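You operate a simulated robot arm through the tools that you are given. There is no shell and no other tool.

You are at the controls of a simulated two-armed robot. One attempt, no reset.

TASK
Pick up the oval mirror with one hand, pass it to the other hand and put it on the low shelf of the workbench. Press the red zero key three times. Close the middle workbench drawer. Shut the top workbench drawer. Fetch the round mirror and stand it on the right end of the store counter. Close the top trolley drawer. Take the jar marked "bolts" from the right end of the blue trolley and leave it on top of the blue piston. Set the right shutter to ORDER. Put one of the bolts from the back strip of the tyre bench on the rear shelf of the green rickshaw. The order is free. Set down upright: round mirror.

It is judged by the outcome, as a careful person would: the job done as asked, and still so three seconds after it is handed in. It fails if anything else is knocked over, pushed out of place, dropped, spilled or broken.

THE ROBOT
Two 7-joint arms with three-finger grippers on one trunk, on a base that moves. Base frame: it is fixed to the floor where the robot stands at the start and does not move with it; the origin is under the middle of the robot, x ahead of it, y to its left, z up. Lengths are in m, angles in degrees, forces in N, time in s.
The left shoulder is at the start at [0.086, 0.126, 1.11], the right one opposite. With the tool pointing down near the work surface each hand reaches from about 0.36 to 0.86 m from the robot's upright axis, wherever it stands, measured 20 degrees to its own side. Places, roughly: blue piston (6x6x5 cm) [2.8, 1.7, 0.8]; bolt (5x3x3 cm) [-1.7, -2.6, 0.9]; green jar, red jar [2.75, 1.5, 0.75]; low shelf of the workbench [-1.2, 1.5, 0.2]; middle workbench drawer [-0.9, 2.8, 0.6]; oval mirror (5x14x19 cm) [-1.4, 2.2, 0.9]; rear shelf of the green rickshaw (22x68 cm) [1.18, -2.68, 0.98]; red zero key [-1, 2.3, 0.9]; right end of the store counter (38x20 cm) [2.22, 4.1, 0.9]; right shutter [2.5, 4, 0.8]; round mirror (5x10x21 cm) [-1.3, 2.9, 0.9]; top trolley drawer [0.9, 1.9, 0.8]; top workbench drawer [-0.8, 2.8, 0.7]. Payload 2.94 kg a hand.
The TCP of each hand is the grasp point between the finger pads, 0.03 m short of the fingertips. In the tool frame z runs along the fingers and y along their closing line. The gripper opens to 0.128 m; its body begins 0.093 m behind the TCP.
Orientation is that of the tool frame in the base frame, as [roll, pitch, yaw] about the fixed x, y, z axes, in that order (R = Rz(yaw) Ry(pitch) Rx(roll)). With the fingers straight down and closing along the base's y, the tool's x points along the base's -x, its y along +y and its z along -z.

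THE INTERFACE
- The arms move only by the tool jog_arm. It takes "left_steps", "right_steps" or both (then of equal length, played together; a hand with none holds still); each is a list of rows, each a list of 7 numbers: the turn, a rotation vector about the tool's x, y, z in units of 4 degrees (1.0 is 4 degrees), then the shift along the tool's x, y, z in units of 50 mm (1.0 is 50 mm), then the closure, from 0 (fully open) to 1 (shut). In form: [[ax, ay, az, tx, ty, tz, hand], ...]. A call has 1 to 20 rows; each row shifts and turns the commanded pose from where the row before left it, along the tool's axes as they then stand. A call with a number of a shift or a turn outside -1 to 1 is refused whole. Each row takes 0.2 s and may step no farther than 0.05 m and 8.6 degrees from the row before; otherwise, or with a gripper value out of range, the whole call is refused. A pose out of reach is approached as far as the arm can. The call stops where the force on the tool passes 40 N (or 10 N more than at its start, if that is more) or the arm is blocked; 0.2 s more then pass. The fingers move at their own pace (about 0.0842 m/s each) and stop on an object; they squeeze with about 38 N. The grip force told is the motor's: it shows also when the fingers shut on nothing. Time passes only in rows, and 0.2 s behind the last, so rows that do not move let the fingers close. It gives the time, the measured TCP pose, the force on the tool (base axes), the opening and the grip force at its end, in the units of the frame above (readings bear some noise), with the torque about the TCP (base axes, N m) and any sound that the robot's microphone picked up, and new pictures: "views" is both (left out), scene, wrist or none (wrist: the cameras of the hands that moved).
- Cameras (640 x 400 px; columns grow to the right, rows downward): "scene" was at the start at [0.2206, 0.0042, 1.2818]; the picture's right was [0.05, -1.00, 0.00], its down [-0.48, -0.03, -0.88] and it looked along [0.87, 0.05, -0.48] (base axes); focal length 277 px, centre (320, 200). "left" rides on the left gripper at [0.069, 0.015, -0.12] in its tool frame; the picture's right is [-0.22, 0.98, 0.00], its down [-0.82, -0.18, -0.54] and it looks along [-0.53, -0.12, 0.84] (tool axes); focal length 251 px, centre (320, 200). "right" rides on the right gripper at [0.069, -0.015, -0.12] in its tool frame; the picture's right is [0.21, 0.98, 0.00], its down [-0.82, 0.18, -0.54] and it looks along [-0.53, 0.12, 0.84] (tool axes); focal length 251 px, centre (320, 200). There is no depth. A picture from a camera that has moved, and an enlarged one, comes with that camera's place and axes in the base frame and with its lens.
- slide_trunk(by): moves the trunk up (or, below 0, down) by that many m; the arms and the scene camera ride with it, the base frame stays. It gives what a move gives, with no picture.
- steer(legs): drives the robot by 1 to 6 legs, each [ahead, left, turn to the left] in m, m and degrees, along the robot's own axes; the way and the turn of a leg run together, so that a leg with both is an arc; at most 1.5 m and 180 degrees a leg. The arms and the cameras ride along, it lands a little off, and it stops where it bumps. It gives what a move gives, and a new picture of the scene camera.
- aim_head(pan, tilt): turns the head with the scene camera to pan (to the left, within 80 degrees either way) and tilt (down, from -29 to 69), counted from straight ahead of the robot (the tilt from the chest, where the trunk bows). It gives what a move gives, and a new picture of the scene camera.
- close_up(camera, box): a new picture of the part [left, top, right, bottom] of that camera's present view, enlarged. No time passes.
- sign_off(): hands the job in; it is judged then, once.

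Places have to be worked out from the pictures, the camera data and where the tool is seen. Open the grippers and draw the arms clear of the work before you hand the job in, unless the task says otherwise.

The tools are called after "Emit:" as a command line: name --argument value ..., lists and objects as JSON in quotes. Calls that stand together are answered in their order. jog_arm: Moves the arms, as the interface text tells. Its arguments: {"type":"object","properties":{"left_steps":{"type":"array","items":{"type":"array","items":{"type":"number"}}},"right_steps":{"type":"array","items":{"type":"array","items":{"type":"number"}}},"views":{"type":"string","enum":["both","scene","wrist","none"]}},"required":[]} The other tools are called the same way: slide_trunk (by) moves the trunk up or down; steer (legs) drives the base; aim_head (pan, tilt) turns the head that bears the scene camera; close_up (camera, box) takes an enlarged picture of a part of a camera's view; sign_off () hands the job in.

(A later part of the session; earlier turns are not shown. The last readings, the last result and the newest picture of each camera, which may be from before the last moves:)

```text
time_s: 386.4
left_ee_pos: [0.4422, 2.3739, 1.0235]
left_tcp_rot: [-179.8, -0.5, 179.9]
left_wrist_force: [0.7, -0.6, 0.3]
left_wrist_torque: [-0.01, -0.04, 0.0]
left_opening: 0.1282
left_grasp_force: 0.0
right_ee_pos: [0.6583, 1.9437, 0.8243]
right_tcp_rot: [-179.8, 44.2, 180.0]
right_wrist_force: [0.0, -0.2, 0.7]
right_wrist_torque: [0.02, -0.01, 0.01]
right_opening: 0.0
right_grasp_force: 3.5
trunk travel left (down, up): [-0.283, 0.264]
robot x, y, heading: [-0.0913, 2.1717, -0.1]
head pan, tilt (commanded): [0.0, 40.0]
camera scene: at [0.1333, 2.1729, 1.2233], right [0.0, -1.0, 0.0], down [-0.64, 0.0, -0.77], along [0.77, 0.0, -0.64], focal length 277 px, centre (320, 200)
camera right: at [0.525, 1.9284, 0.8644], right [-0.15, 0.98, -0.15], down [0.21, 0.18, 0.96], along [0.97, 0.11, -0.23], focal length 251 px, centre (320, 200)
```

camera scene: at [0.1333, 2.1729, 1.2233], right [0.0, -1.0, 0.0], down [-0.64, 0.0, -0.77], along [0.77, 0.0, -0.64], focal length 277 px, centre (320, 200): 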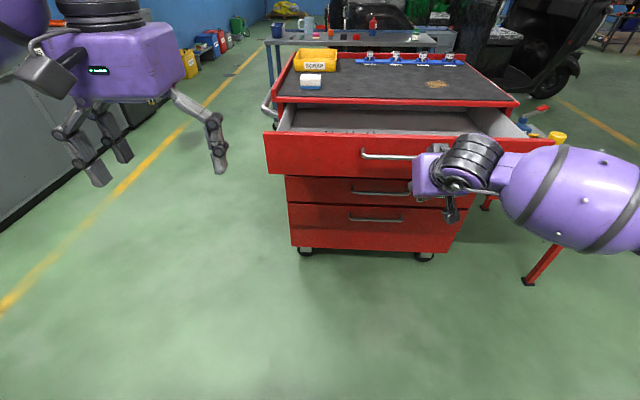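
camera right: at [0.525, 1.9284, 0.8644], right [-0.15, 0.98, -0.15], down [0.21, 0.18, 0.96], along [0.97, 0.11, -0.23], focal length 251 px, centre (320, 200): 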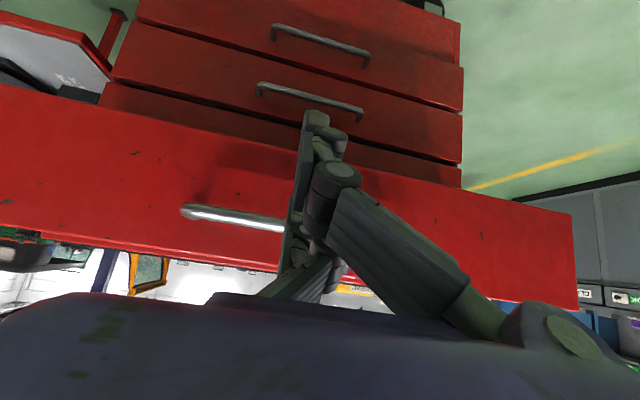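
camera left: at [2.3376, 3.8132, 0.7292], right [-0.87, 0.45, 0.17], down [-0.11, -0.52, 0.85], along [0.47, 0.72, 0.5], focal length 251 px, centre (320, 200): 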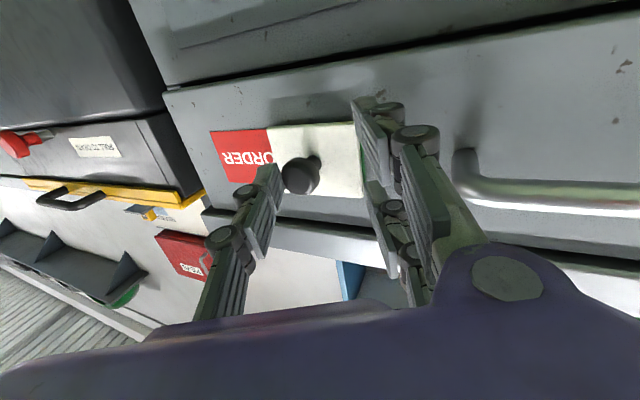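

Front finger is level with the handle bar (z≈0.837). Push forward slowly in 2 cm steps.

Emit:
jog_arm --right_steps '[[0, 0, 0, -0.36, 0, 0.35, 1], [0, 0, 0, -0.36, 0, 0.35, 1], [0, 0, 0, -0.29, 0, 0.28, 1], [0, 0, 0, -0.29, 0, 0.28, 1], [0, 0, 0, -0.29, 0, 0.28, 1], [0, 0, 0, -0.29, 0, 0.28, 1], [0, 0, 0, -0.29, 0, 0.28, 1], [0, 0, 0, -0.29, 0, 0.28, 1]]' --views "both"

```text
time_s: 388.2
left_ee_pos: [0.4418, 2.3744, 1.0241]
left_tcp_rot: [-179.8, -0.5, 179.9]
left_wrist_force: [0.9, 0.1, 0.6]
left_wrist_torque: [-0.07, 0.02, 0.01]
left_opening: 0.128
left_grasp_force: 0.1
right_ee_pos: [0.8296, 1.9425, 0.8269]
right_tcp_rot: [-179.7, 44.1, 179.9]
right_wrist_force: [0.1, -0.6, -0.3]
right_wrist_torque: [0.01, 0.04, -0.02]
right_opening: 0.0
right_grasp_force: 3.0
trunk travel left (down, up): [-0.283, 0.264]
robot x, y, heading: [-0.0939, 2.1761, 0.0]
head pan, tilt (commanded): [0.0, 40.0]
camera scene: at [0.1334, 2.1736, 1.2233], right [0.0, -1.0, 0.0], down [-0.64, 0.0, -0.77], along [0.77, 0.0, -0.64], focal length 277 px, centre (320, 200)
camera right: at [0.6964, 1.9276, 0.8661], right [-0.15, 0.98, -0.15], down [0.21, 0.18, 0.96], along [0.97, 0.11, -0.24], focal length 251 px, centre (320, 200)
```

scene: 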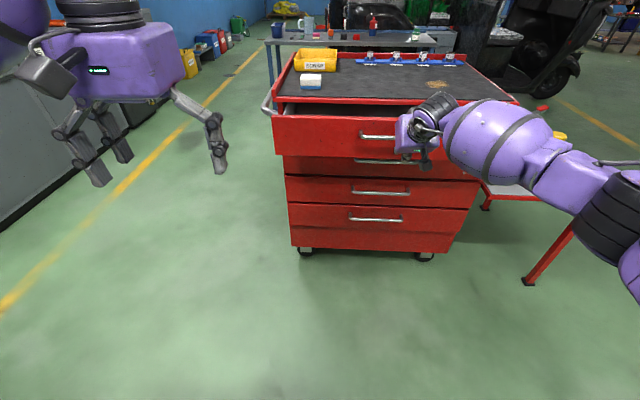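
right: 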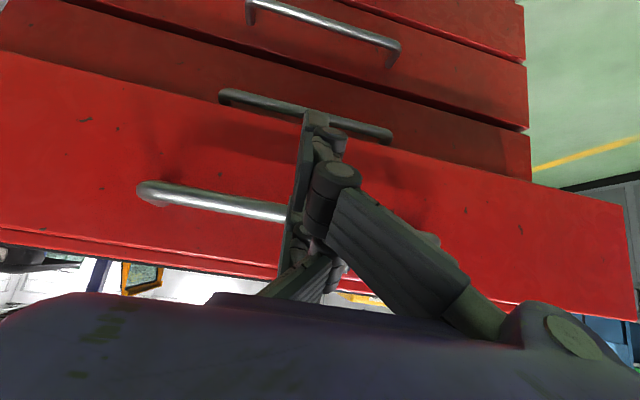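

Drawer slides smoothly. Continue pushing.

Emit:
jog_arm --right_steps '[[0, 0, 0, -0.29, 0, 0.28, 1], [0, 0, 0, -0.29, 0, 0.28, 1], [0, 0, 0, -0.29, 0, 0.28, 1], [0, 0, 0, -0.29, 0, 0.28, 1], [0, 0, 0, -0.29, 0, 0.28, 1], [0, 0, 0, -0.29, 0, 0.28, 1]]' --views "scene"

```text
time_s: 389.6
left_ee_pos: [0.44, 2.3757, 1.0241]
left_tcp_rot: [-179.9, -0.5, 179.9]
left_wrist_force: [1.3, 0.1, 0.0]
left_wrist_torque: [0.0, -0.01, 0.01]
left_opening: 0.128
left_grasp_force: 0.1
right_ee_pos: [0.889, 1.9415, 0.8264]
right_tcp_rot: [-179.8, 44.2, 179.7]
right_wrist_force: [0.2, 0.5, -0.1]
right_wrist_torque: [0.0, 0.02, 0.0]
right_opening: 0.0
right_grasp_force: 2.8
right hand out of reach, approached as far as the arm can: row 4, 5, 6
trunk travel left (down, up): [-0.283, 0.264]
robot x, y, heading: [-0.0942, 2.1699, 0.3]
head pan, tilt (commanded): [0.0, 40.0]
camera scene: at [0.1326, 2.1731, 1.2235], right [0.0, -1.0, 0.0], down [-0.64, 0.0, -0.77], along [0.77, 0.0, -0.64], focal length 277 px, centre (320, 200)
```

scene: 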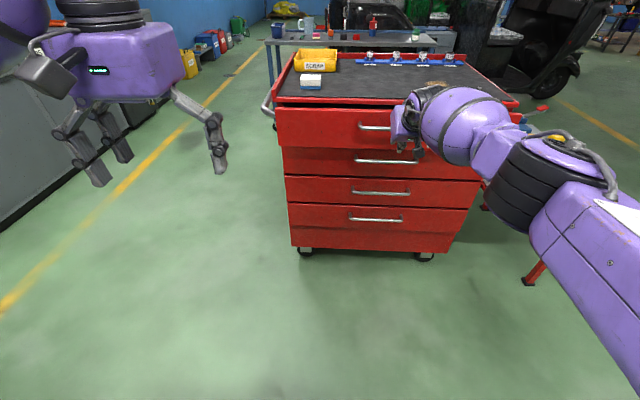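

Arm limit reached. Retract 0.13 m, then drive forward.

Emit:
jog_arm --right_steps '[[0, 0, 0, 0.6, 0, -0.58, 1], [0, 0, 0, 0.6, 0, -0.58, 1], [0, 0, 0, 0.6, 0, -0.58, 1]]' --views "none"

```text
time_s: 390.4
left_ee_pos: [0.4393, 2.3749, 1.0245]
left_tcp_rot: [-180.0, -0.4, 179.9]
left_wrist_force: [0.3, 0.3, 0.0]
left_wrist_torque: [0.01, 0.01, -0.05]
left_opening: 0.1283
left_grasp_force: 0.1
right_ee_pos: [0.7634, 1.9403, 0.8263]
right_tcp_rot: [-179.8, 44.3, 179.7]
right_wrist_force: [-0.2, -0.3, 0.3]
right_wrist_torque: [0.02, 0.01, 0.02]
right_opening: 0.0
right_grasp_force: 3.0
trunk travel left (down, up): [-0.283, 0.264]
robot x, y, heading: [-0.0931, 2.1711, -0.0]
head pan, tilt (commanded): [0.0, 40.0]
```

Emit:
steer --legs '[[0.12, 0, 0]]'

Emit:
jog_arm --right_steps '[[0, 0, 0, -0.29, 0, 0.28, 1], [0, 0, 0, -0.29, 0, 0.28, 1], [0, 0, 0, -0.29, 0, 0.28, 1], [0, 0, 0, -0.29, 0, 0.28, 1], [0, 0, 0, -0.29, 0, 0.28, 1], [0, 0, 0, -0.29, 0, 0.28, 1]]' --views "both"

```text
time_s: 391.7
left_ee_pos: [0.5621, 2.3766, 1.0244]
left_tcp_rot: [-180.0, -0.5, -179.9]
left_wrist_force: [-0.5, 0.2, 0.1]
left_wrist_torque: [0.02, 0.01, 0.0]
left_opening: 0.1279
left_grasp_force: 0.1
right_ee_pos: [0.8863, 1.9432, 0.8255]
right_tcp_rot: [-179.8, 44.2, -180.0]
right_wrist_force: [0.2, -0.2, 0.0]
right_wrist_torque: [0.02, -0.01, 0.03]
right_opening: 0.0
right_grasp_force: 3.1
trunk travel left (down, up): [-0.283, 0.264]
robot x, y, heading: [0.0298, 2.1733, 0.1]
head pan, tilt (commanded): [0.0, 40.0]
camera scene: at [0.2541, 2.1737, 1.2234], right [0.0, -1.0, 0.0], down [-0.64, 0.0, -0.77], along [0.77, 0.0, -0.64], focal length 277 px, centre (320, 200)
```

scene: 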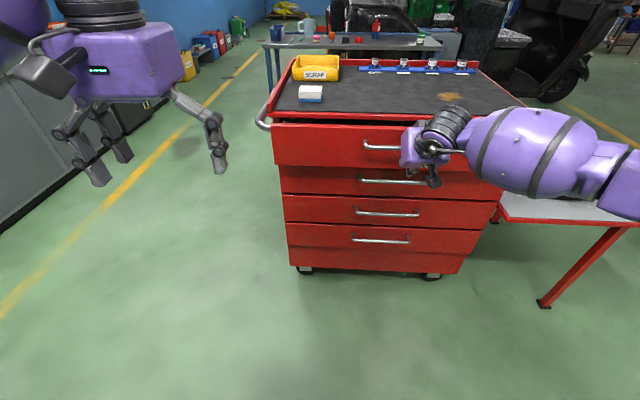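

```text
time_s: 392.5
left_ee_pos: [0.5594, 2.3756, 1.0233]
left_tcp_rot: [-179.8, -0.4, 180.0]
left_wrist_force: [0.8, -0.5, -0.5]
left_wrist_torque: [-0.02, 0.05, -0.03]
left_opening: 0.1278
left_grasp_force: 0.1
right_ee_pos: [0.9413, 1.946, 0.8282]
right_tcp_rot: [179.9, 44.1, 179.8]
right_wrist_force: [-14.4, 2.5, 5.3]
right_wrist_torque: [-0.18, -0.43, -0.09]
right_opening: 0.0002
right_grasp_force: 3.0
trunk travel left (down, up): [-0.283, 0.264]
robot x, y, heading: [0.0274, 2.1759, -0.0]
head pan, tilt (commanded): [0.0, 40.0]
stopped in row 4 (right hand): the force on the tool passed its limit at 52 N (the readings are from after the stop); the commanded pose is now the measured one
camera scene: at [0.252, 2.174, 1.2238], right [0.0, -1.0, 0.0], down [-0.64, 0.0, -0.77], along [0.77, 0.0, -0.64], focal length 277 px, centre (320, 200)
camera right: at [0.808, 1.9303, 0.8679], right [-0.15, 0.98, -0.15], down [0.21, 0.18, 0.96], along [0.96, 0.12, -0.24], focal length 251 px, centre (320, 200)
```

scene: 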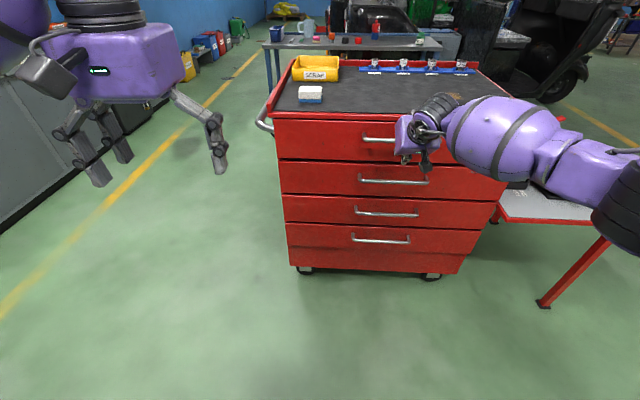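
right: 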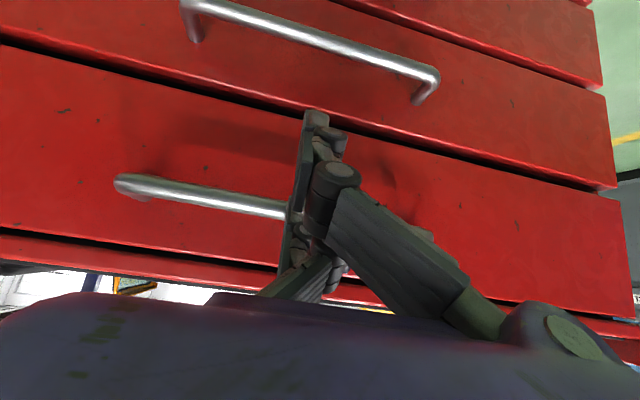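

End stop reached and the drawer looks flush. Retract the hand straight back and check.

Emit:
jog_arm --right_steps '[[0, 0, 0, 0.3, 0, -0.29, 1], [0, 0, 0, 0.57, 0, -0.56, 1], [0, 0, 0, 0.57, 0, -0.56, 1], [0, 0, 0, 0.57, 0, -0.56, 1], [0, 0, 0, 0.57, 0, -0.56, 1], [0, 0, 0, 0.57, 0, -0.56, 1]]' --views "scene"

Emit:
close_up --camera "scene" --box '[240, 60, 540, 280]'

```text
time_s: 393.9
left_ee_pos: [0.561, 2.3747, 1.024]
left_tcp_rot: [-180.0, -0.4, 180.0]
left_wrist_force: [-0.5, -0.2, 0.6]
left_wrist_torque: [-0.02, 0.0, 0.0]
left_opening: 0.1279
left_grasp_force: 0.1
right_ee_pos: [0.7194, 1.9473, 0.8278]
right_tcp_rot: [-179.9, 44.0, 180.0]
right_wrist_force: [-0.5, 0.1, 0.3]
right_wrist_torque: [0.01, -0.02, -0.02]
right_opening: 0.0001
right_grasp_force: 2.9
trunk travel left (down, up): [-0.283, 0.264]
robot x, y, heading: [0.0288, 2.1731, -0.1]
head pan, tilt (commanded): [0.0, 40.0]
camera scene: at [0.2527, 2.1734, 1.2236], right [0.0, -1.0, 0.0], down [-0.64, 0.0, -0.77], along [0.77, 0.0, -0.64], focal length 277 px, centre (320, 200)
```

scene: 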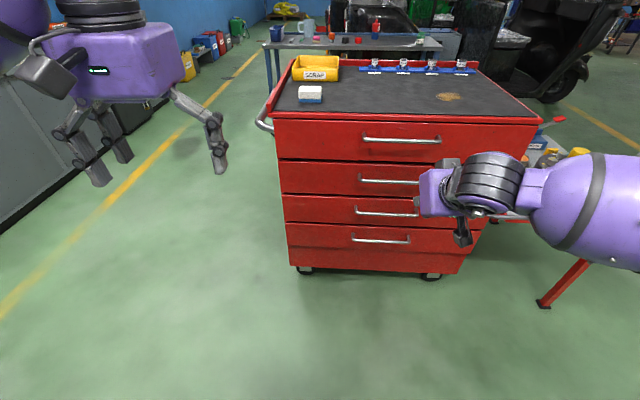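

```text
1.82 times, centred on (390, 170) of scene
camera zoom: at [0.2527, 2.1734, 1.2236], right [0.0, -1.0, 0.0], down [-0.64, 0.0, -0.77], along [0.77, 0.0, -0.64], focal length 504 px, centre (193, 254)
```

zoom: 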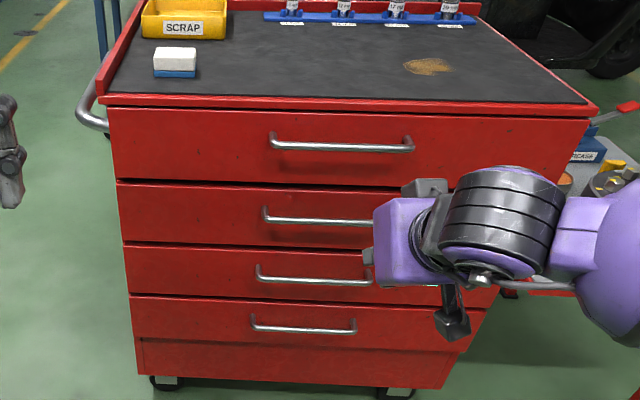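

All trolley drawers are flush. Restore the right hand to tool-down and raise the trunk, then head to the tyre bench.

Emit:
steer --legs '[[-0.15, 0, 0]]'

Emit:
jog_arm --right_steps '[[0, 1, 0, 0, 0, -0.6, 0], [0, 1, 0, 0, 0, -0.6, 0], [0, 1, 0, 0, 0, -0.6, 0], [0, 1, 0, 0, 0, -0.6, 0], [0, 1, 0, 0, 0, -0.6, 0], [0, 1, 0, 0, 0, -0.6, 0], [0, 1, 0, 0, 0, -0.6, 0], [0, 1, 0, 0, 0, -0.6, 0], [0, 1, 0, 0, 0, -0.6, 0], [0, 1, 0, 0, 0, -0.6, 0], [0, 1, 0, 0, 0, -0.6, 0]]' --views "none"

Emit:
slide_trunk --by 0.1

```text
time_s: 395.3
left_ee_pos: [0.4101, 2.3768, 1.0241]
left_tcp_rot: [-179.9, -0.5, -179.9]
left_wrist_force: [-0.7, -0.2, 0.0]
left_wrist_torque: [0.0, -0.06, -0.03]
left_opening: 0.1278
left_grasp_force: 0.2
right_ee_pos: [0.5698, 1.9471, 0.8296]
right_tcp_rot: [179.9, 44.1, 179.9]
right_wrist_force: [0.1, -0.2, -0.2]
right_wrist_torque: [-0.01, -0.01, 0.04]
right_opening: 0.0001
right_grasp_force: 3.3
trunk travel left (down, up): [-0.283, 0.264]
robot x, y, heading: [-0.1243, 2.172, 0.0]
head pan, tilt (commanded): [0.0, 40.0]
camera scene: at [0.102, 2.1735, 1.2236], right [0.0, -1.0, 0.0], down [-0.64, 0.0, -0.77], along [0.77, 0.0, -0.64], focal length 277 px, centre (320, 200)
```

scene: 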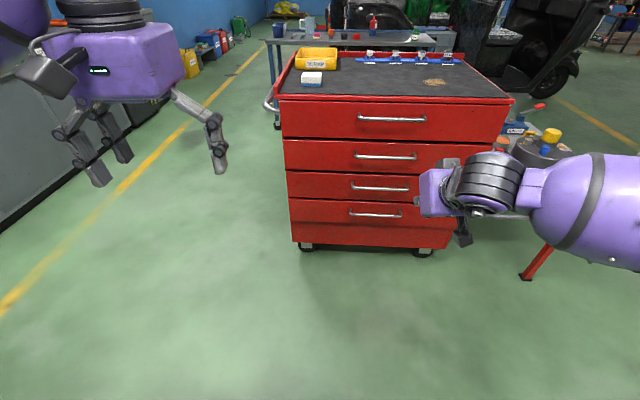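

```text
time_s: 397.7
left_ee_pos: [0.4101, 2.3772, 1.0235]
left_tcp_rot: [-179.7, -0.6, -179.8]
left_wrist_force: [-0.1, 0.2, -1.1]
left_wrist_torque: [0.01, -0.02, -0.04]
left_opening: 0.1282
left_grasp_force: 0.0
right_ee_pos: [0.4411, 1.9471, 1.1238]
right_tcp_rot: [180.0, 0.0, 179.9]
right_wrist_force: [0.2, -0.2, 0.6]
right_wrist_torque: [-0.03, -0.04, 0.04]
right_opening: 0.1279
right_grasp_force: 0.1
trunk travel left (down, up): [-0.283, 0.264]
robot x, y, heading: [-0.1216, 2.1723, -0.1]
head pan, tilt (commanded): [0.0, 40.0]
```

```text
time_s: 399.0
left_ee_pos: [0.411, 2.3746, 1.1239]
left_tcp_rot: [-180.0, -0.6, -179.9]
left_wrist_force: [1.4, 0.6, 0.2]
left_wrist_torque: [-0.02, 0.0, 0.01]
left_opening: 0.1277
left_grasp_force: 0.0
right_ee_pos: [0.4394, 1.9476, 1.222]
right_tcp_rot: [180.0, -0.1, 179.9]
right_wrist_force: [-0.3, 0.2, 0.1]
right_wrist_torque: [0.01, 0.03, 0.04]
right_opening: 0.128
right_grasp_force: 0.0
trunk travel left (down, up): [-0.383, 0.164]
robot x, y, heading: [-0.125, 2.1733, 0.0]
head pan, tilt (commanded): [0.0, 40.0]
```

Turn right to face −y and drive south, then look around.

Emit:
steer --legs '[[0, 0, -90], [1.2, 0, 0], [1.0, 0, 0]]'

Emit:
aim_head --pan -30 --tilt 15

Emit:
aim_head --pan 25 --tilt 15

```text
time_s: 413.7
left_ee_pos: [0.1258, -0.5701, 1.1248]
left_tcp_rot: [-179.8, -0.5, 90.5]
left_wrist_force: [-0.4, 0.0, 0.2]
left_wrist_torque: [-0.01, -0.01, -0.03]
left_opening: 0.128
left_grasp_force: 0.0
right_ee_pos: [-0.3014, -0.6022, 1.2227]
right_tcp_rot: [-180.0, -0.1, 90.4]
right_wrist_force: [0.6, -0.9, -0.4]
right_wrist_torque: [0.0, 0.01, 0.02]
right_opening: 0.1278
right_grasp_force: 0.1
trunk travel left (down, up): [-0.383, 0.164]
robot x, y, heading: [-0.0783, -0.0385, -89.7]
head pan, tilt (commanded): [0.0, 40.0]
camera scene: at [-0.0785, -0.2403, 1.3221], right [-1.0, -0.01, 0.0], down [-0.01, 0.64, -0.77], along [0.01, -0.77, -0.64], focal length 277 px, centre (320, 200)
```

scene: 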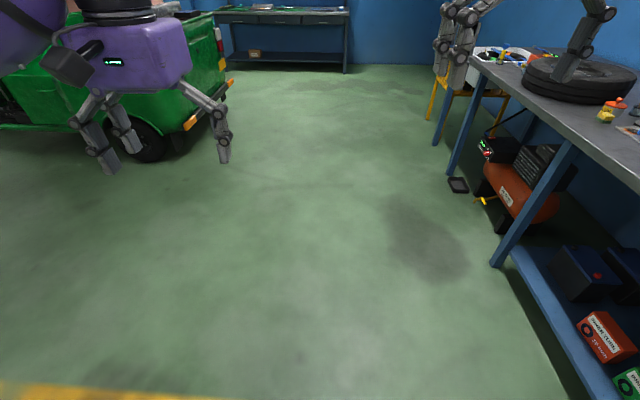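

```text
time_s: 414.6
left_ee_pos: [0.1249, -0.5692, 1.125]
left_tcp_rot: [-179.8, -0.4, 90.5]
left_wrist_force: [0.6, -1.0, 0.2]
left_wrist_torque: [-0.01, -0.02, 0.01]
left_opening: 0.128
left_grasp_force: 0.1
right_ee_pos: [-0.3018, -0.6026, 1.2222]
right_tcp_rot: [-180.0, -0.1, 90.4]
right_wrist_force: [-0.3, -0.3, -0.3]
right_wrist_torque: [0.0, -0.02, -0.01]
right_opening: 0.1283
right_grasp_force: 0.0
trunk travel left (down, up): [-0.383, 0.164]
robot x, y, heading: [-0.0779, -0.0373, -89.8]
head pan, tilt (commanded): [-30.0, 15.0]
camera scene: at [-0.1251, -0.2366, 1.3616], right [-0.87, 0.49, 0.0], down [0.13, 0.23, -0.97], along [-0.47, -0.84, -0.26], focal length 277 px, centre (320, 200)
```

scene: 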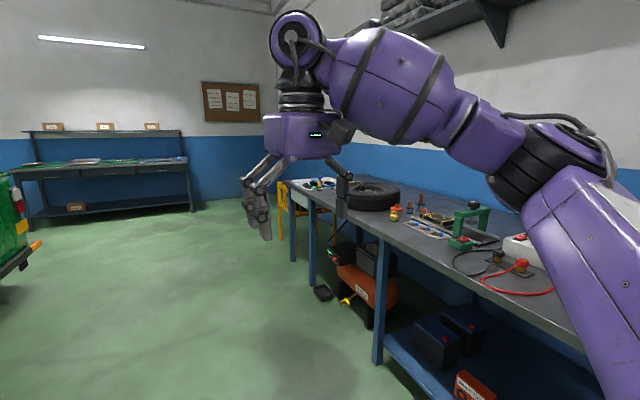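

```text
time_s: 415.9
left_ee_pos: [0.1265, -0.5694, 1.1242]
left_tcp_rot: [-179.9, -0.5, 90.5]
left_wrist_force: [-0.6, 0.3, -0.2]
left_wrist_torque: [-0.01, 0.0, 0.0]
left_opening: 0.128
left_grasp_force: 0.1
right_ee_pos: [-0.3015, -0.6027, 1.2226]
right_tcp_rot: [-180.0, 0.1, 90.4]
right_wrist_force: [-0.7, 0.6, 0.1]
right_wrist_torque: [0.05, 0.04, 0.0]
right_opening: 0.1279
right_grasp_force: 0.0
trunk travel left (down, up): [-0.383, 0.164]
robot x, y, heading: [-0.079, -0.0392, -89.3]
head pan, tilt (commanded): [25.0, 15.0]
camera scene: at [-0.0391, -0.2396, 1.3617], right [-0.9, -0.43, 0.0], down [-0.11, 0.23, -0.97], along [0.42, -0.87, -0.26], focal length 277 px, centre (320, 200)
```

scene: 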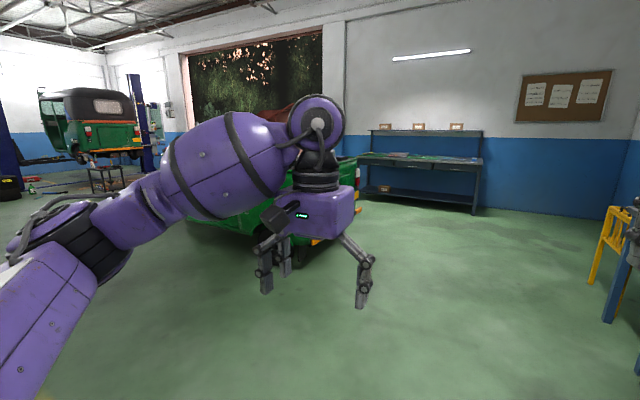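

The tyre bench runs along the west wall (x<-0.9); the green rickshaw's rear faces west at x≈0.85. Drive south, turn to face the bench (−x) and look at its back strip.

Emit:
steer --legs '[[1.2, 0, 0], [0, 0, -90.5], [0, 1.1, 0]]'

Emit:
aim_head --pan 0 --tilt 25

```text
time_s: 435.3
left_ee_pos: [-0.5677, -2.5565, 1.1238]
left_tcp_rot: [-179.9, -0.4, 2.1]
left_wrist_force: [-0.7, -0.3, 0.0]
left_wrist_torque: [0.02, -0.04, -0.01]
left_opening: 0.128
left_grasp_force: 0.1
right_ee_pos: [-0.6123, -2.1309, 1.2219]
right_tcp_rot: [180.0, 0.1, 2.0]
right_wrist_force: [0.0, 0.4, -0.4]
right_wrist_torque: [-0.02, -0.01, 0.03]
right_opening: 0.1279
right_grasp_force: 0.0
trunk travel left (down, up): [-0.383, 0.164]
robot x, y, heading: [-0.0428, -2.3338, -177.9]
head pan, tilt (commanded): [25.0, 15.0]
camera scene: at [-0.2416, -2.3842, 1.3617], right [-0.46, 0.89, 0.0], down [0.23, 0.12, -0.97], along [-0.86, -0.44, -0.26], focal length 277 px, centre (320, 200)
```

scene: 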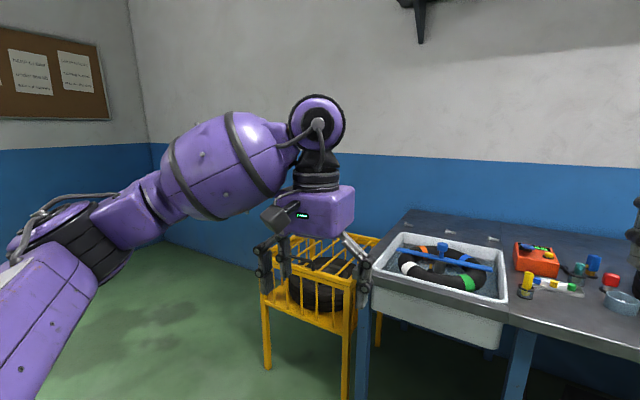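

```text
time_s: 436.2
left_ee_pos: [-0.5681, -2.5563, 1.1233]
left_tcp_rot: [-180.0, -0.5, 2.1]
left_wrist_force: [-0.2, -0.6, -0.7]
left_wrist_torque: [-0.01, 0.03, 0.0]
left_opening: 0.128
left_grasp_force: 0.0
right_ee_pos: [-0.6113, -2.1308, 1.2225]
right_tcp_rot: [180.0, 0.0, 2.0]
right_wrist_force: [-0.6, -0.7, -0.1]
right_wrist_torque: [0.04, -0.02, -0.02]
right_opening: 0.1282
right_grasp_force: 0.1
trunk travel left (down, up): [-0.383, 0.164]
robot x, y, heading: [-0.0434, -2.3375, -177.8]
head pan, tilt (commanded): [0.0, 25.0]
camera scene: at [-0.2505, -2.3451, 1.3455], right [-0.04, 1.0, 0.0], down [0.42, 0.02, -0.91], along [-0.91, -0.03, -0.42], focal length 277 px, centre (320, 200)
```

scene: 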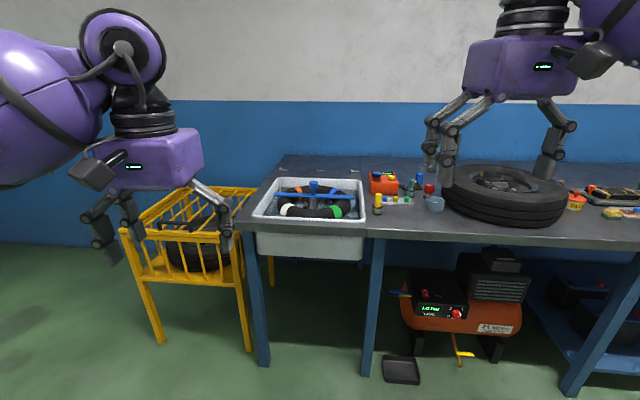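

Small items sit on the dark strip behind the sink. Zoom in to find the bolts.

Emit:
close_up --camera "scene" --box '[250, 145, 410, 245]'

Emit:
close_up --camera "scene" --box '[270, 150, 350, 200]'

```text
4.00 times, centred on (330, 195) of scene
camera zoom: at [-0.2505, -2.3451, 1.3455], right [-0.04, 1.0, 0.0], down [0.42, 0.02, -0.91], along [-0.91, -0.03, -0.42], focal length 1108 px, centre (280, 220)
```

zoom: 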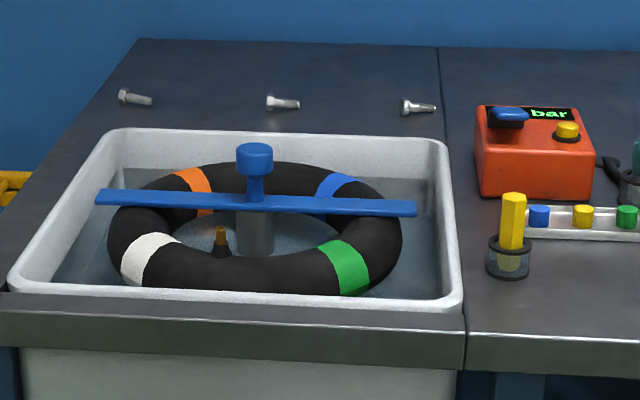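

```text
8.00 times, centred on (310, 175) of scene
camera zoom: at [-0.2505, -2.3451, 1.3455], right [-0.04, 1.0, 0.0], down [0.42, 0.02, -0.91], along [-0.91, -0.03, -0.42], focal length 2216 px, centre (400, 400)
```

zoom: 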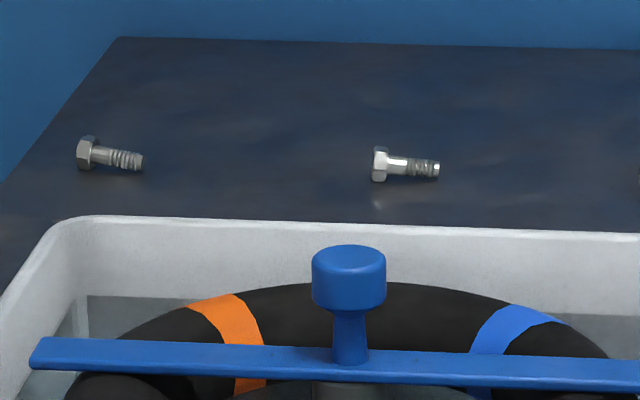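

Three bolts lie on the strip behind the sink. I'll take the middle one (≈(-1.63, -2.39)). Correct heading, shift left and approach the bench.

Emit:
steer --legs '[[0, 0.2, -2.2], [0.65, 0, 0]]'

Emit:
aim_head --pan 0 --tilt 60

Emit:
aim_head --pan 0 --tilt 30

```text
time_s: 441.7
left_ee_pos: [-1.2198, -2.7384, 1.1239]
left_tcp_rot: [-179.9, -0.4, 0.1]
left_wrist_force: [1.3, -0.5, 0.4]
left_wrist_torque: [-0.06, -0.02, -0.01]
left_opening: 0.1279
left_grasp_force: 0.1
right_ee_pos: [-1.2501, -2.3109, 1.2215]
right_tcp_rot: [179.9, 0.0, 0.0]
right_wrist_force: [-1.0, 0.0, 0.2]
right_wrist_torque: [-0.03, -0.04, 0.03]
right_opening: 0.1283
right_grasp_force: 0.0
trunk travel left (down, up): [-0.383, 0.164]
robot x, y, heading: [-0.6861, -2.5344, -179.7]
head pan, tilt (commanded): [0.0, 25.0]
camera scene: at [-0.896, -2.5377, 1.3455], right [0.0, 1.0, 0.0], down [0.42, 0.0, -0.91], along [-0.91, 0.0, -0.42], focal length 277 px, centre (320, 200)
```

scene: 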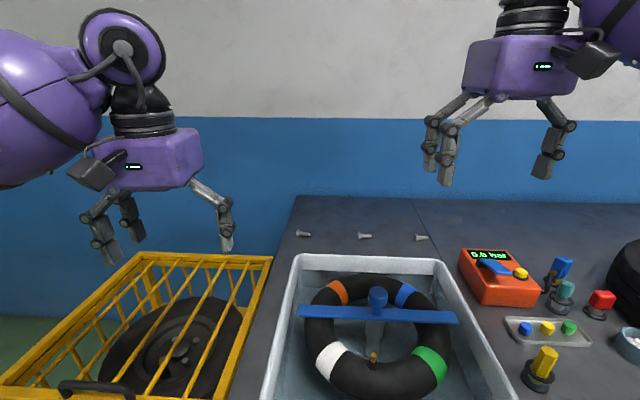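

```text
time_s: 442.8
left_ee_pos: [-1.2206, -2.7387, 1.1246]
left_tcp_rot: [-179.9, -0.5, 0.3]
left_wrist_force: [-0.3, -0.1, -0.2]
left_wrist_torque: [0.01, 0.05, -0.05]
left_opening: 0.1281
left_grasp_force: 0.0
right_ee_pos: [-1.2499, -2.3106, 1.2215]
right_tcp_rot: [-180.0, 0.0, 0.0]
right_wrist_force: [0.1, 0.6, 0.1]
right_wrist_torque: [-0.01, 0.0, -0.01]
right_opening: 0.1281
right_grasp_force: 0.1
trunk travel left (down, up): [-0.383, 0.164]
robot x, y, heading: [-0.6909, -2.5377, -179.9]
head pan, tilt (commanded): [0.0, 60.0]
camera scene: at [-0.8714, -2.5389, 1.2963], right [-0.02, 1.0, 0.0], down [0.86, 0.02, -0.51], along [-0.51, -0.01, -0.86], focal length 277 px, centre (320, 200)
```

scene: 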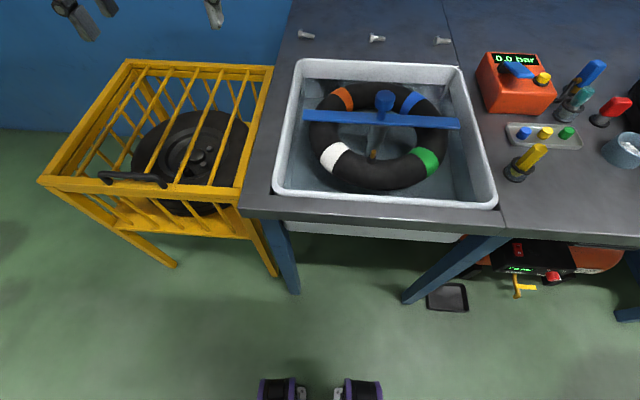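

```text
time_s: 443.7
left_ee_pos: [-1.2201, -2.7405, 1.1256]
left_tcp_rot: [-179.9, -0.4, 0.1]
left_wrist_force: [0.3, 0.8, 0.0]
left_wrist_torque: [-0.01, -0.02, 0.04]
left_opening: 0.128
left_grasp_force: 0.1
right_ee_pos: [-1.2508, -2.3107, 1.2224]
right_tcp_rot: [180.0, 0.0, -0.1]
right_wrist_force: [1.0, 0.0, 0.0]
right_wrist_torque: [0.01, 0.06, -0.02]
right_opening: 0.1278
right_grasp_force: 0.1
trunk travel left (down, up): [-0.383, 0.164]
robot x, y, heading: [-0.6901, -2.5343, -179.9]
head pan, tilt (commanded): [0.0, 30.0]
camera scene: at [-0.8943, -2.5377, 1.3374], right [0.0, 1.0, 0.0], down [0.5, 0.0, -0.87], along [-0.87, 0.0, -0.5], focal length 277 px, centre (320, 200)
```

scene: 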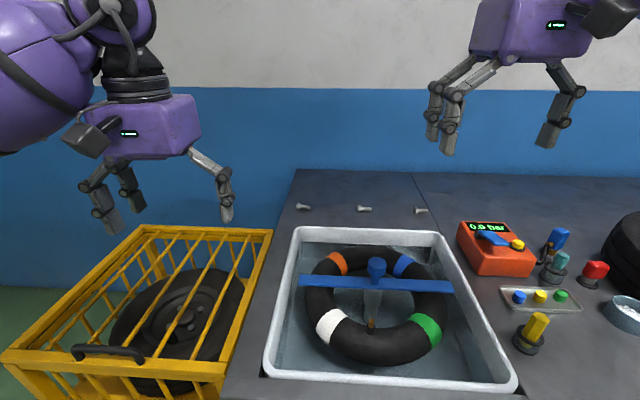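

Middle bolt triangulates to ≈(-1.66, -2.395, 0.866). Move 0.2 m closer and yaw the right hand by −90° so the fingers close along x across the bolt.

Emit:
steer --legs '[[0.2, 0, 0]]'

Emit:
jog_arm --right_steps '[[0, 0, 1, 0, 0, 0, 0], [0, 0, 1, 0, 0, 0, 0], [0, 0, 1, 0, 0, 0, 0], [0, 0, 1, 0, 0, 0, 0], [0, 0, 1, 0, 0, 0, 0], [0, 0, 1, 0, 0, 0, 0], [0, 0, 1, 0, 0, 0, 0], [0, 0, 1, 0, 0, 0, 0], [0, 0, 1, 0, 0, 0, 0], [0, 0, 1, 0, 0, 0, 0], [0, 0, 1, 0, 0, 0, 0], [0, 0, 1, 0, 0, 0, 0], [0, 0, 1, 0, 0, 0, 0], [0, 0, 1, 0, 0, 0, 0], [0, 0, 1, 0, 0, 0, 0], [0, 0, 1, 0, 0, 0, 0], [0, 0, 1, 0, 0, 0, 0], [0, 0, 1, 0, 0, 0, 0], [0, 0, 1, 0, 0, 0, 0], [0, 0, 1, 0, 0, 0, 0]]' --views "none"

Emit:
jog_arm --right_steps '[[0, 0, 1, 0, 0.5, 0, 0], [0, 0, 1, 0, 0.5, 0, 0], [0, 0, 0.5, 0, 0.6, 0, 0], [0, 0, 0, 0, 0.6, 0, 0], [0, 0, 0, 0, 0.6, 0, 0]]' --views "both"

```text
time_s: 445.3
left_ee_pos: [-1.4167, -2.739, 1.1239]
left_tcp_rot: [-179.9, -0.5, 0.2]
left_wrist_force: [-0.2, 0.2, -0.1]
left_wrist_torque: [-0.02, 0.01, -0.02]
left_opening: 0.128
left_grasp_force: 0.0
right_ee_pos: [-1.4469, -2.3115, 1.2216]
right_tcp_rot: [-180.0, -0.1, 0.1]
right_wrist_force: [-0.5, 0.2, -0.4]
right_wrist_torque: [-0.01, -0.03, -0.03]
right_opening: 0.128
right_grasp_force: 0.0
trunk travel left (down, up): [-0.383, 0.164]
robot x, y, heading: [-0.8855, -2.5382, -179.9]
head pan, tilt (commanded): [0.0, 30.0]
camera scene: at [-1.0908, -2.5384, 1.3375], right [0.0, 1.0, 0.0], down [0.5, 0.0, -0.87], along [-0.87, 0.0, -0.5], focal length 277 px, centre (320, 200)
```

scene: 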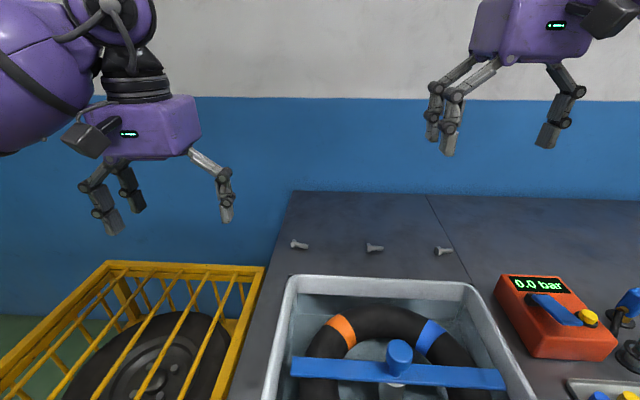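

```text
time_s: 449.5
left_ee_pos: [-1.4173, -2.7388, 1.1235]
left_tcp_rot: [-180.0, -0.5, 0.1]
left_wrist_force: [-0.9, 0.2, -0.6]
left_wrist_torque: [0.01, 0.0, -0.01]
left_opening: 0.1279
left_grasp_force: 0.1
right_ee_pos: [-1.4466, -2.3118, 1.2232]
right_tcp_rot: [179.9, 0.0, -80.1]
right_wrist_force: [0.3, -0.7, -0.8]
right_wrist_torque: [-0.01, -0.01, -0.03]
right_opening: 0.1278
right_grasp_force: 0.1
trunk travel left (down, up): [-0.383, 0.164]
robot x, y, heading: [-0.8833, -2.5355, -179.7]
head pan, tilt (commanded): [0.0, 30.0]
```

```text
time_s: 450.7
left_ee_pos: [-1.4172, -2.7402, 1.1239]
left_tcp_rot: [-179.9, -0.5, 0.2]
left_wrist_force: [0.4, 0.0, 0.4]
left_wrist_torque: [0.03, -0.02, 0.0]
left_opening: 0.128
left_grasp_force: 0.1
right_ee_pos: [-1.5881, -2.3194, 1.2241]
right_tcp_rot: [-179.9, 0.1, -90.0]
right_wrist_force: [0.2, -0.1, -0.7]
right_wrist_torque: [-0.04, -0.04, -0.02]
right_opening: 0.1281
right_grasp_force: 0.1
trunk travel left (down, up): [-0.383, 0.164]
robot x, y, heading: [-0.8818, -2.5382, -179.9]
head pan, tilt (commanded): [0.0, 30.0]
camera scene: at [-1.0915, -2.5392, 1.3373], right [0.0, 1.0, 0.0], down [0.5, 0.0, -0.87], along [-0.87, 0.0, -0.5], focal length 277 px, centre (320, 200)
camera right: at [-1.5718, -2.3903, 1.3449], right [-0.98, -0.21, 0.0], down [-0.18, 0.82, 0.54], along [-0.12, 0.53, -0.84], focal length 251 px, centre (320, 200)
```

scene: 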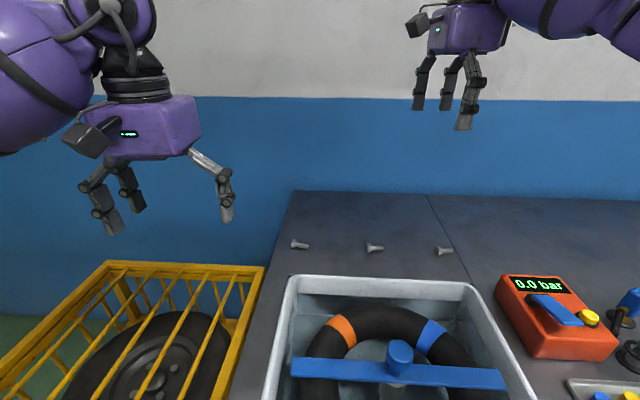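
right: 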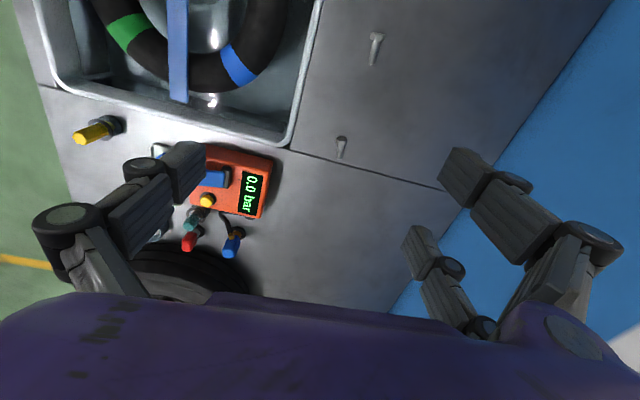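

The middle bolt's axis is about 13° off y (head toward −y). Move over it, rotating the hand ~+12° to match, and lower to z≈1.0.

Emit:
jog_arm --right_steps '[[0, 0, 0, 0.5, 0.5, 0, 0], [0, 0, 0, 0.5, 0.5, 0, 0], [0, 0, 0, 0.46, 0.55, 0, 0], [0, 0, -1, 0, 0, 0, 0], [0, 0, -1, 0, 0, 0, 0], [0, 0, -1, 0, 0, 0.4, 0], [0, 0, 0, 0, 0, 0.9, 0], [0, 0, 0, 0, 0, 0.9, 0], [0, 0, 0, 0, 0, 0.9, 0], [0, 0, 0, 0, 0, 0.9, 0]]' --views "both"

```text
time_s: 452.9
left_ee_pos: [-1.4175, -2.7404, 1.1247]
left_tcp_rot: [-179.9, -0.5, 0.2]
left_wrist_force: [0.2, 1.5, 0.3]
left_wrist_torque: [0.04, 0.0, -0.05]
left_opening: 0.1279
left_grasp_force: 0.1
right_ee_pos: [-1.6444, -2.385, 1.0186]
right_tcp_rot: [179.9, 0.0, -78.0]
right_wrist_force: [0.4, 0.3, 1.1]
right_wrist_torque: [-0.02, 0.01, 0.01]
right_opening: 0.1277
right_grasp_force: 0.1
right hand out of reach, approached as far as the arm can: row 3
trunk travel left (down, up): [-0.383, 0.164]
robot x, y, heading: [-0.8828, -2.5388, -179.9]
head pan, tilt (commanded): [0.0, 30.0]
camera scene: at [-1.0915, -2.5381, 1.3374], right [0.0, 1.0, 0.0], down [0.5, 0.0, -0.87], along [-0.87, 0.0, -0.5], focal length 277 px, centre (320, 200)
camera right: at [-1.6143, -2.4489, 1.1402], right [-0.91, -0.41, 0.0], down [-0.35, 0.77, 0.54], along [-0.22, 0.49, -0.84], focal length 251 px, centre (320, 200)
```

scene: 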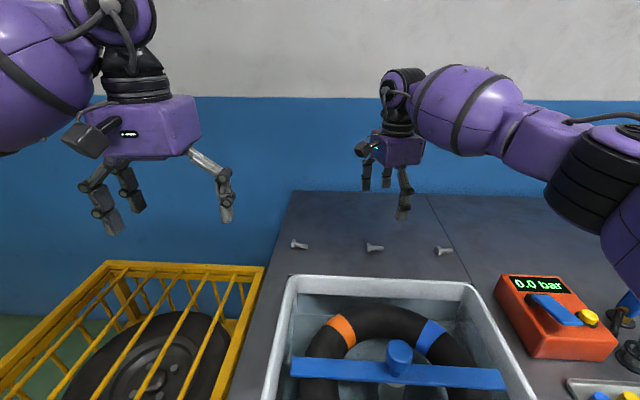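
right: 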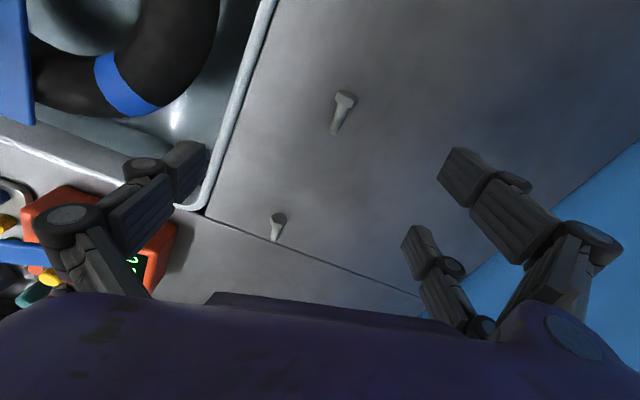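

Bolt centre ≈(-1.6605, -2.399), hand yaw now matches its axis. Nudge the base forward 3 cm for reach, centre the hand and pre-close fingers to 6 cm.

Emit:
steer --legs '[[0.03, 0, 0]]'

Emit:
jog_arm --right_steps '[[0, 0, 0, 0.17, -0.11, 0, 0.53], [0, 0, 0, 0.16, -0.11, 0.3, 0.53], [0, 0, 0, 0, 0, 0.6, 0.53], [0, 0, 0, 0, 0, 0, 0.53]]' --views "both"

Emit:
close_up --camera "right" --box '[240, 80, 440, 240]'

```text
time_s: 453.7
left_ee_pos: [-1.4249, -2.7291, 1.1242]
left_tcp_rot: [-180.0, -0.5, 0.1]
left_wrist_force: [0.5, -0.9, 0.6]
left_wrist_torque: [0.0, 0.01, -0.01]
left_opening: 0.1278
left_grasp_force: 0.1
right_ee_pos: [-1.6493, -2.3726, 1.0193]
right_tcp_rot: [180.0, 0.0, -78.0]
right_wrist_force: [0.5, 0.2, -0.4]
right_wrist_torque: [-0.01, -0.02, 0.04]
right_opening: 0.1282
right_grasp_force: 0.0
trunk travel left (down, up): [-0.383, 0.164]
robot x, y, heading: [-0.8887, -2.5256, -180.0]
head pan, tilt (commanded): [0.0, 30.0]
camera scene: at [-1.0987, -2.5275, 1.3373], right [0.0, 1.0, 0.0], down [0.5, 0.0, -0.87], along [-0.87, 0.0, -0.5], focal length 277 px, centre (320, 200)
```

scene: 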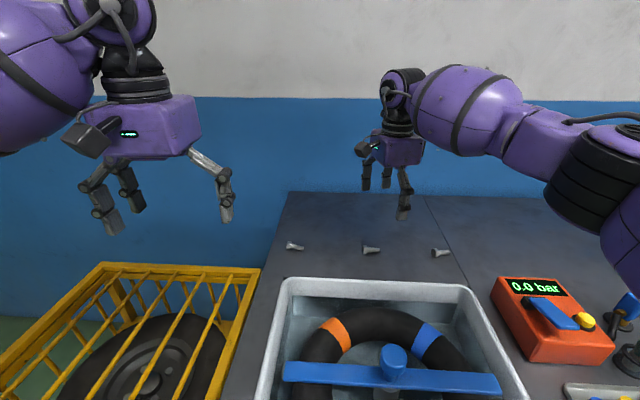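

```text
time_s: 454.7
left_ee_pos: [-1.4235, -2.7281, 1.1246]
left_tcp_rot: [-179.8, -0.4, 0.1]
left_wrist_force: [0.6, 0.2, -0.6]
left_wrist_torque: [0.0, 0.03, -0.01]
left_opening: 0.1283
left_grasp_force: 0.1
right_ee_pos: [-1.6358, -2.3872, 0.9762]
right_tcp_rot: [179.8, 0.0, -78.0]
right_wrist_force: [-0.5, 0.2, 0.3]
right_wrist_torque: [0.01, 0.01, 0.01]
right_opening: 0.0599
right_grasp_force: 0.2
trunk travel left (down, up): [-0.383, 0.164]
robot x, y, heading: [-0.8896, -2.527, -179.8]
head pan, tilt (commanded): [0.0, 30.0]
camera scene: at [-1.0973, -2.5278, 1.3376], right [0.0, 1.0, 0.0], down [0.5, 0.0, -0.87], along [-0.87, 0.0, -0.5], focal length 277 px, centre (320, 200)
camera right: at [-1.6055, -2.4515, 1.0968], right [-0.91, -0.41, 0.0], down [-0.35, 0.77, 0.54], along [-0.22, 0.49, -0.84], focal length 251 px, centre (320, 200)
```

scene: 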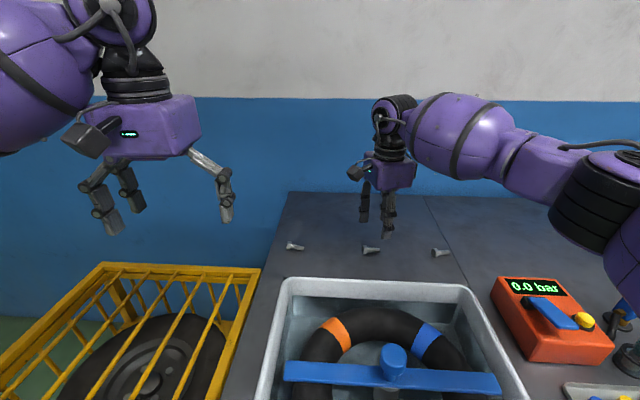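
right: 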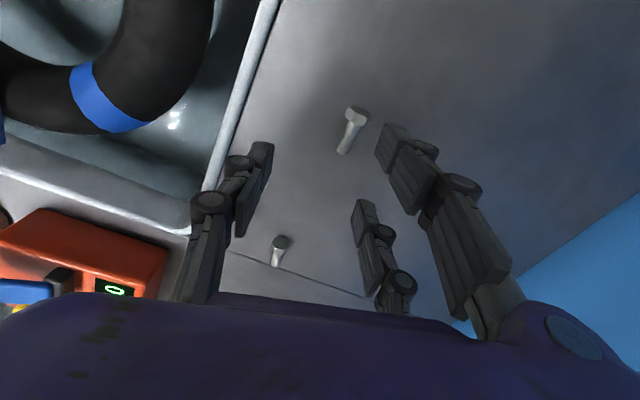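

```text
2.50 times, centred on (340, 160) of right
camera zoom: at [-1.6055, -2.4515, 1.0968], right [-0.91, -0.41, 0.0], down [-0.35, 0.77, 0.54], along [-0.22, 0.49, -0.84], focal length 629 px, centre (270, 300)
```

zoom: 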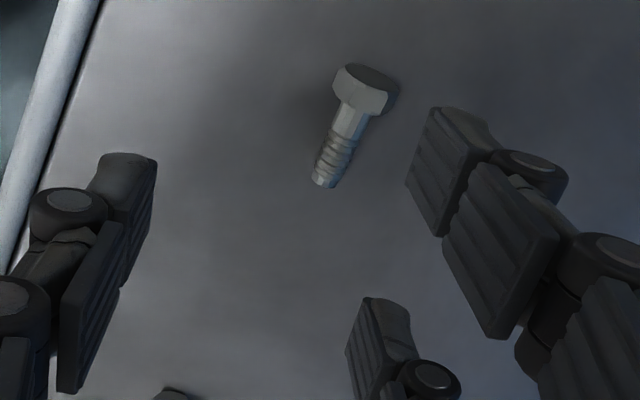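

The base barely moved (5 mm); fine. Bolt: head end (-1.658, -2.4205), tip (-1.664, -2.374), centre (-1.661, -2.397). Shift the hand onto it.

Emit:
jog_arm --right_steps '[[0, 0, 0.5, 0.05, 0.27, 0, 0.53], [0, 0, 0.4, 0.04, 0.26, 0.3, 0.53], [0, 0, 0, 0, 0, 0.3, 0.53]]' --views "wrist"

Emit:
close_up --camera "right" --box '[240, 80, 440, 240]'

```text
time_s: 455.5
left_ee_pos: [-1.4242, -2.7271, 1.124]
left_tcp_rot: [-179.9, -0.4, 0.1]
left_wrist_force: [0.6, -0.1, -0.3]
left_wrist_torque: [-0.01, -0.01, 0.01]
left_opening: 0.128
left_grasp_force: 0.1
right_ee_pos: [-1.6617, -2.3946, 0.9452]
right_tcp_rot: [180.0, -0.1, -81.7]
right_wrist_force: [0.4, 0.5, -0.3]
right_wrist_torque: [0.03, 0.02, 0.0]
right_opening: 0.06
right_grasp_force: 0.0
trunk travel left (down, up): [-0.383, 0.164]
robot x, y, heading: [-0.8903, -2.5263, -179.6]
head pan, tilt (commanded): [0.0, 30.0]
camera right: at [-1.6364, -2.4618, 1.0652], right [-0.94, -0.35, 0.0], down [-0.3, 0.79, 0.54], along [-0.19, 0.51, -0.84], focal length 251 px, centre (320, 200)
```

right: 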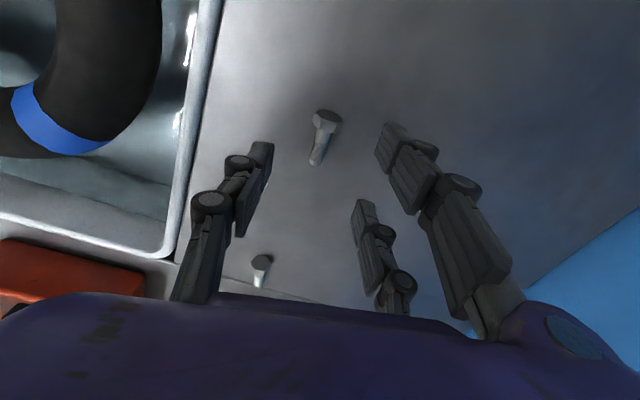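

```text
2.50 times, centred on (340, 160) of right
camera zoom: at [-1.6364, -2.4618, 1.0652], right [-0.94, -0.35, 0.0], down [-0.3, 0.79, 0.54], along [-0.19, 0.51, -0.84], focal length 629 px, centre (270, 300)
```

zoom: 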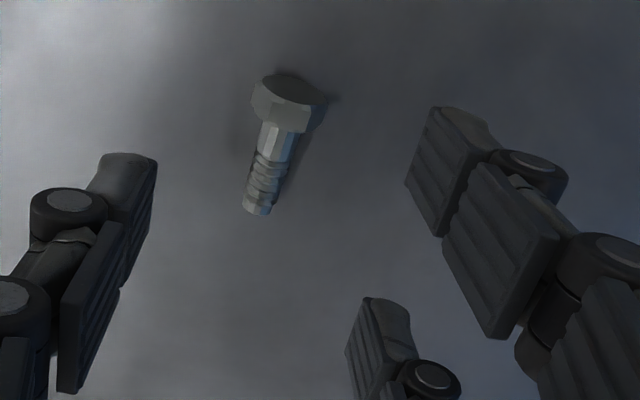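

Centred on the bolt (offset ≈1 mm). Lower toward the bench surface.

Emit:
jog_arm --right_steps '[[0, 0, 0, 0, 0, 0.4, 0.53], [0, 0, 0, 0, 0, 0.4, 0.53], [0, 0, 0, 0, 0, 0.2, 0.53]]' --views "wrist"

Emit:
close_up --camera "right" --box '[220, 80, 460, 280]'

```text
time_s: 456.3
left_ee_pos: [-1.4252, -2.729, 1.124]
left_tcp_rot: [-179.9, -0.5, 0.1]
left_wrist_force: [0.4, 0.4, 0.4]
left_wrist_torque: [0.0, -0.03, 0.0]
left_opening: 0.1282
left_grasp_force: 0.1
right_ee_pos: [-1.6607, -2.3949, 0.8945]
right_tcp_rot: [180.0, 0.0, -81.5]
right_wrist_force: [-0.9, 0.2, -0.3]
right_wrist_torque: [-0.01, 0.04, -0.03]
right_opening: 0.0599
right_grasp_force: 0.0
trunk travel left (down, up): [-0.383, 0.164]
robot x, y, heading: [-0.8925, -2.5219, -179.8]
head pan, tilt (commanded): [0.0, 30.0]
camera right: at [-1.6359, -2.4626, 1.0151], right [-0.94, -0.35, 0.0], down [-0.3, 0.79, 0.54], along [-0.19, 0.51, -0.84], focal length 251 px, centre (320, 200)
```

right: 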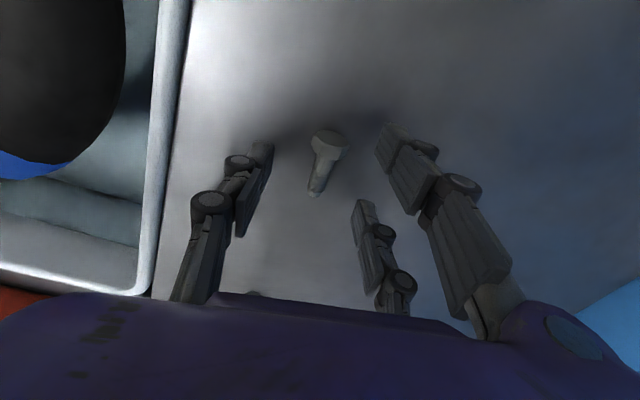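

```text
2.00 times, centred on (340, 180) of right
camera zoom: at [-1.6359, -2.4626, 1.0151], right [-0.94, -0.35, 0.0], down [-0.3, 0.79, 0.54], along [-0.19, 0.51, -0.84], focal length 503 px, centre (280, 240)
```

zoom: 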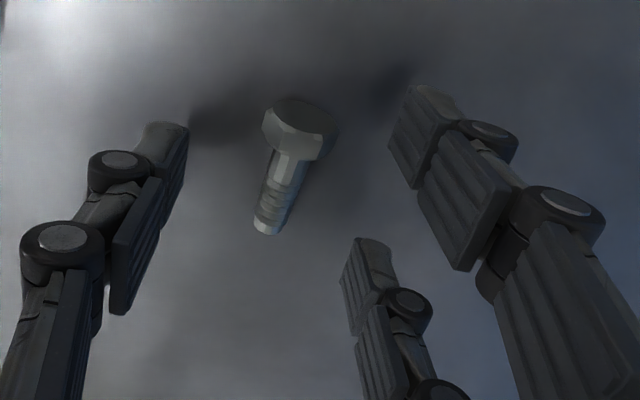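

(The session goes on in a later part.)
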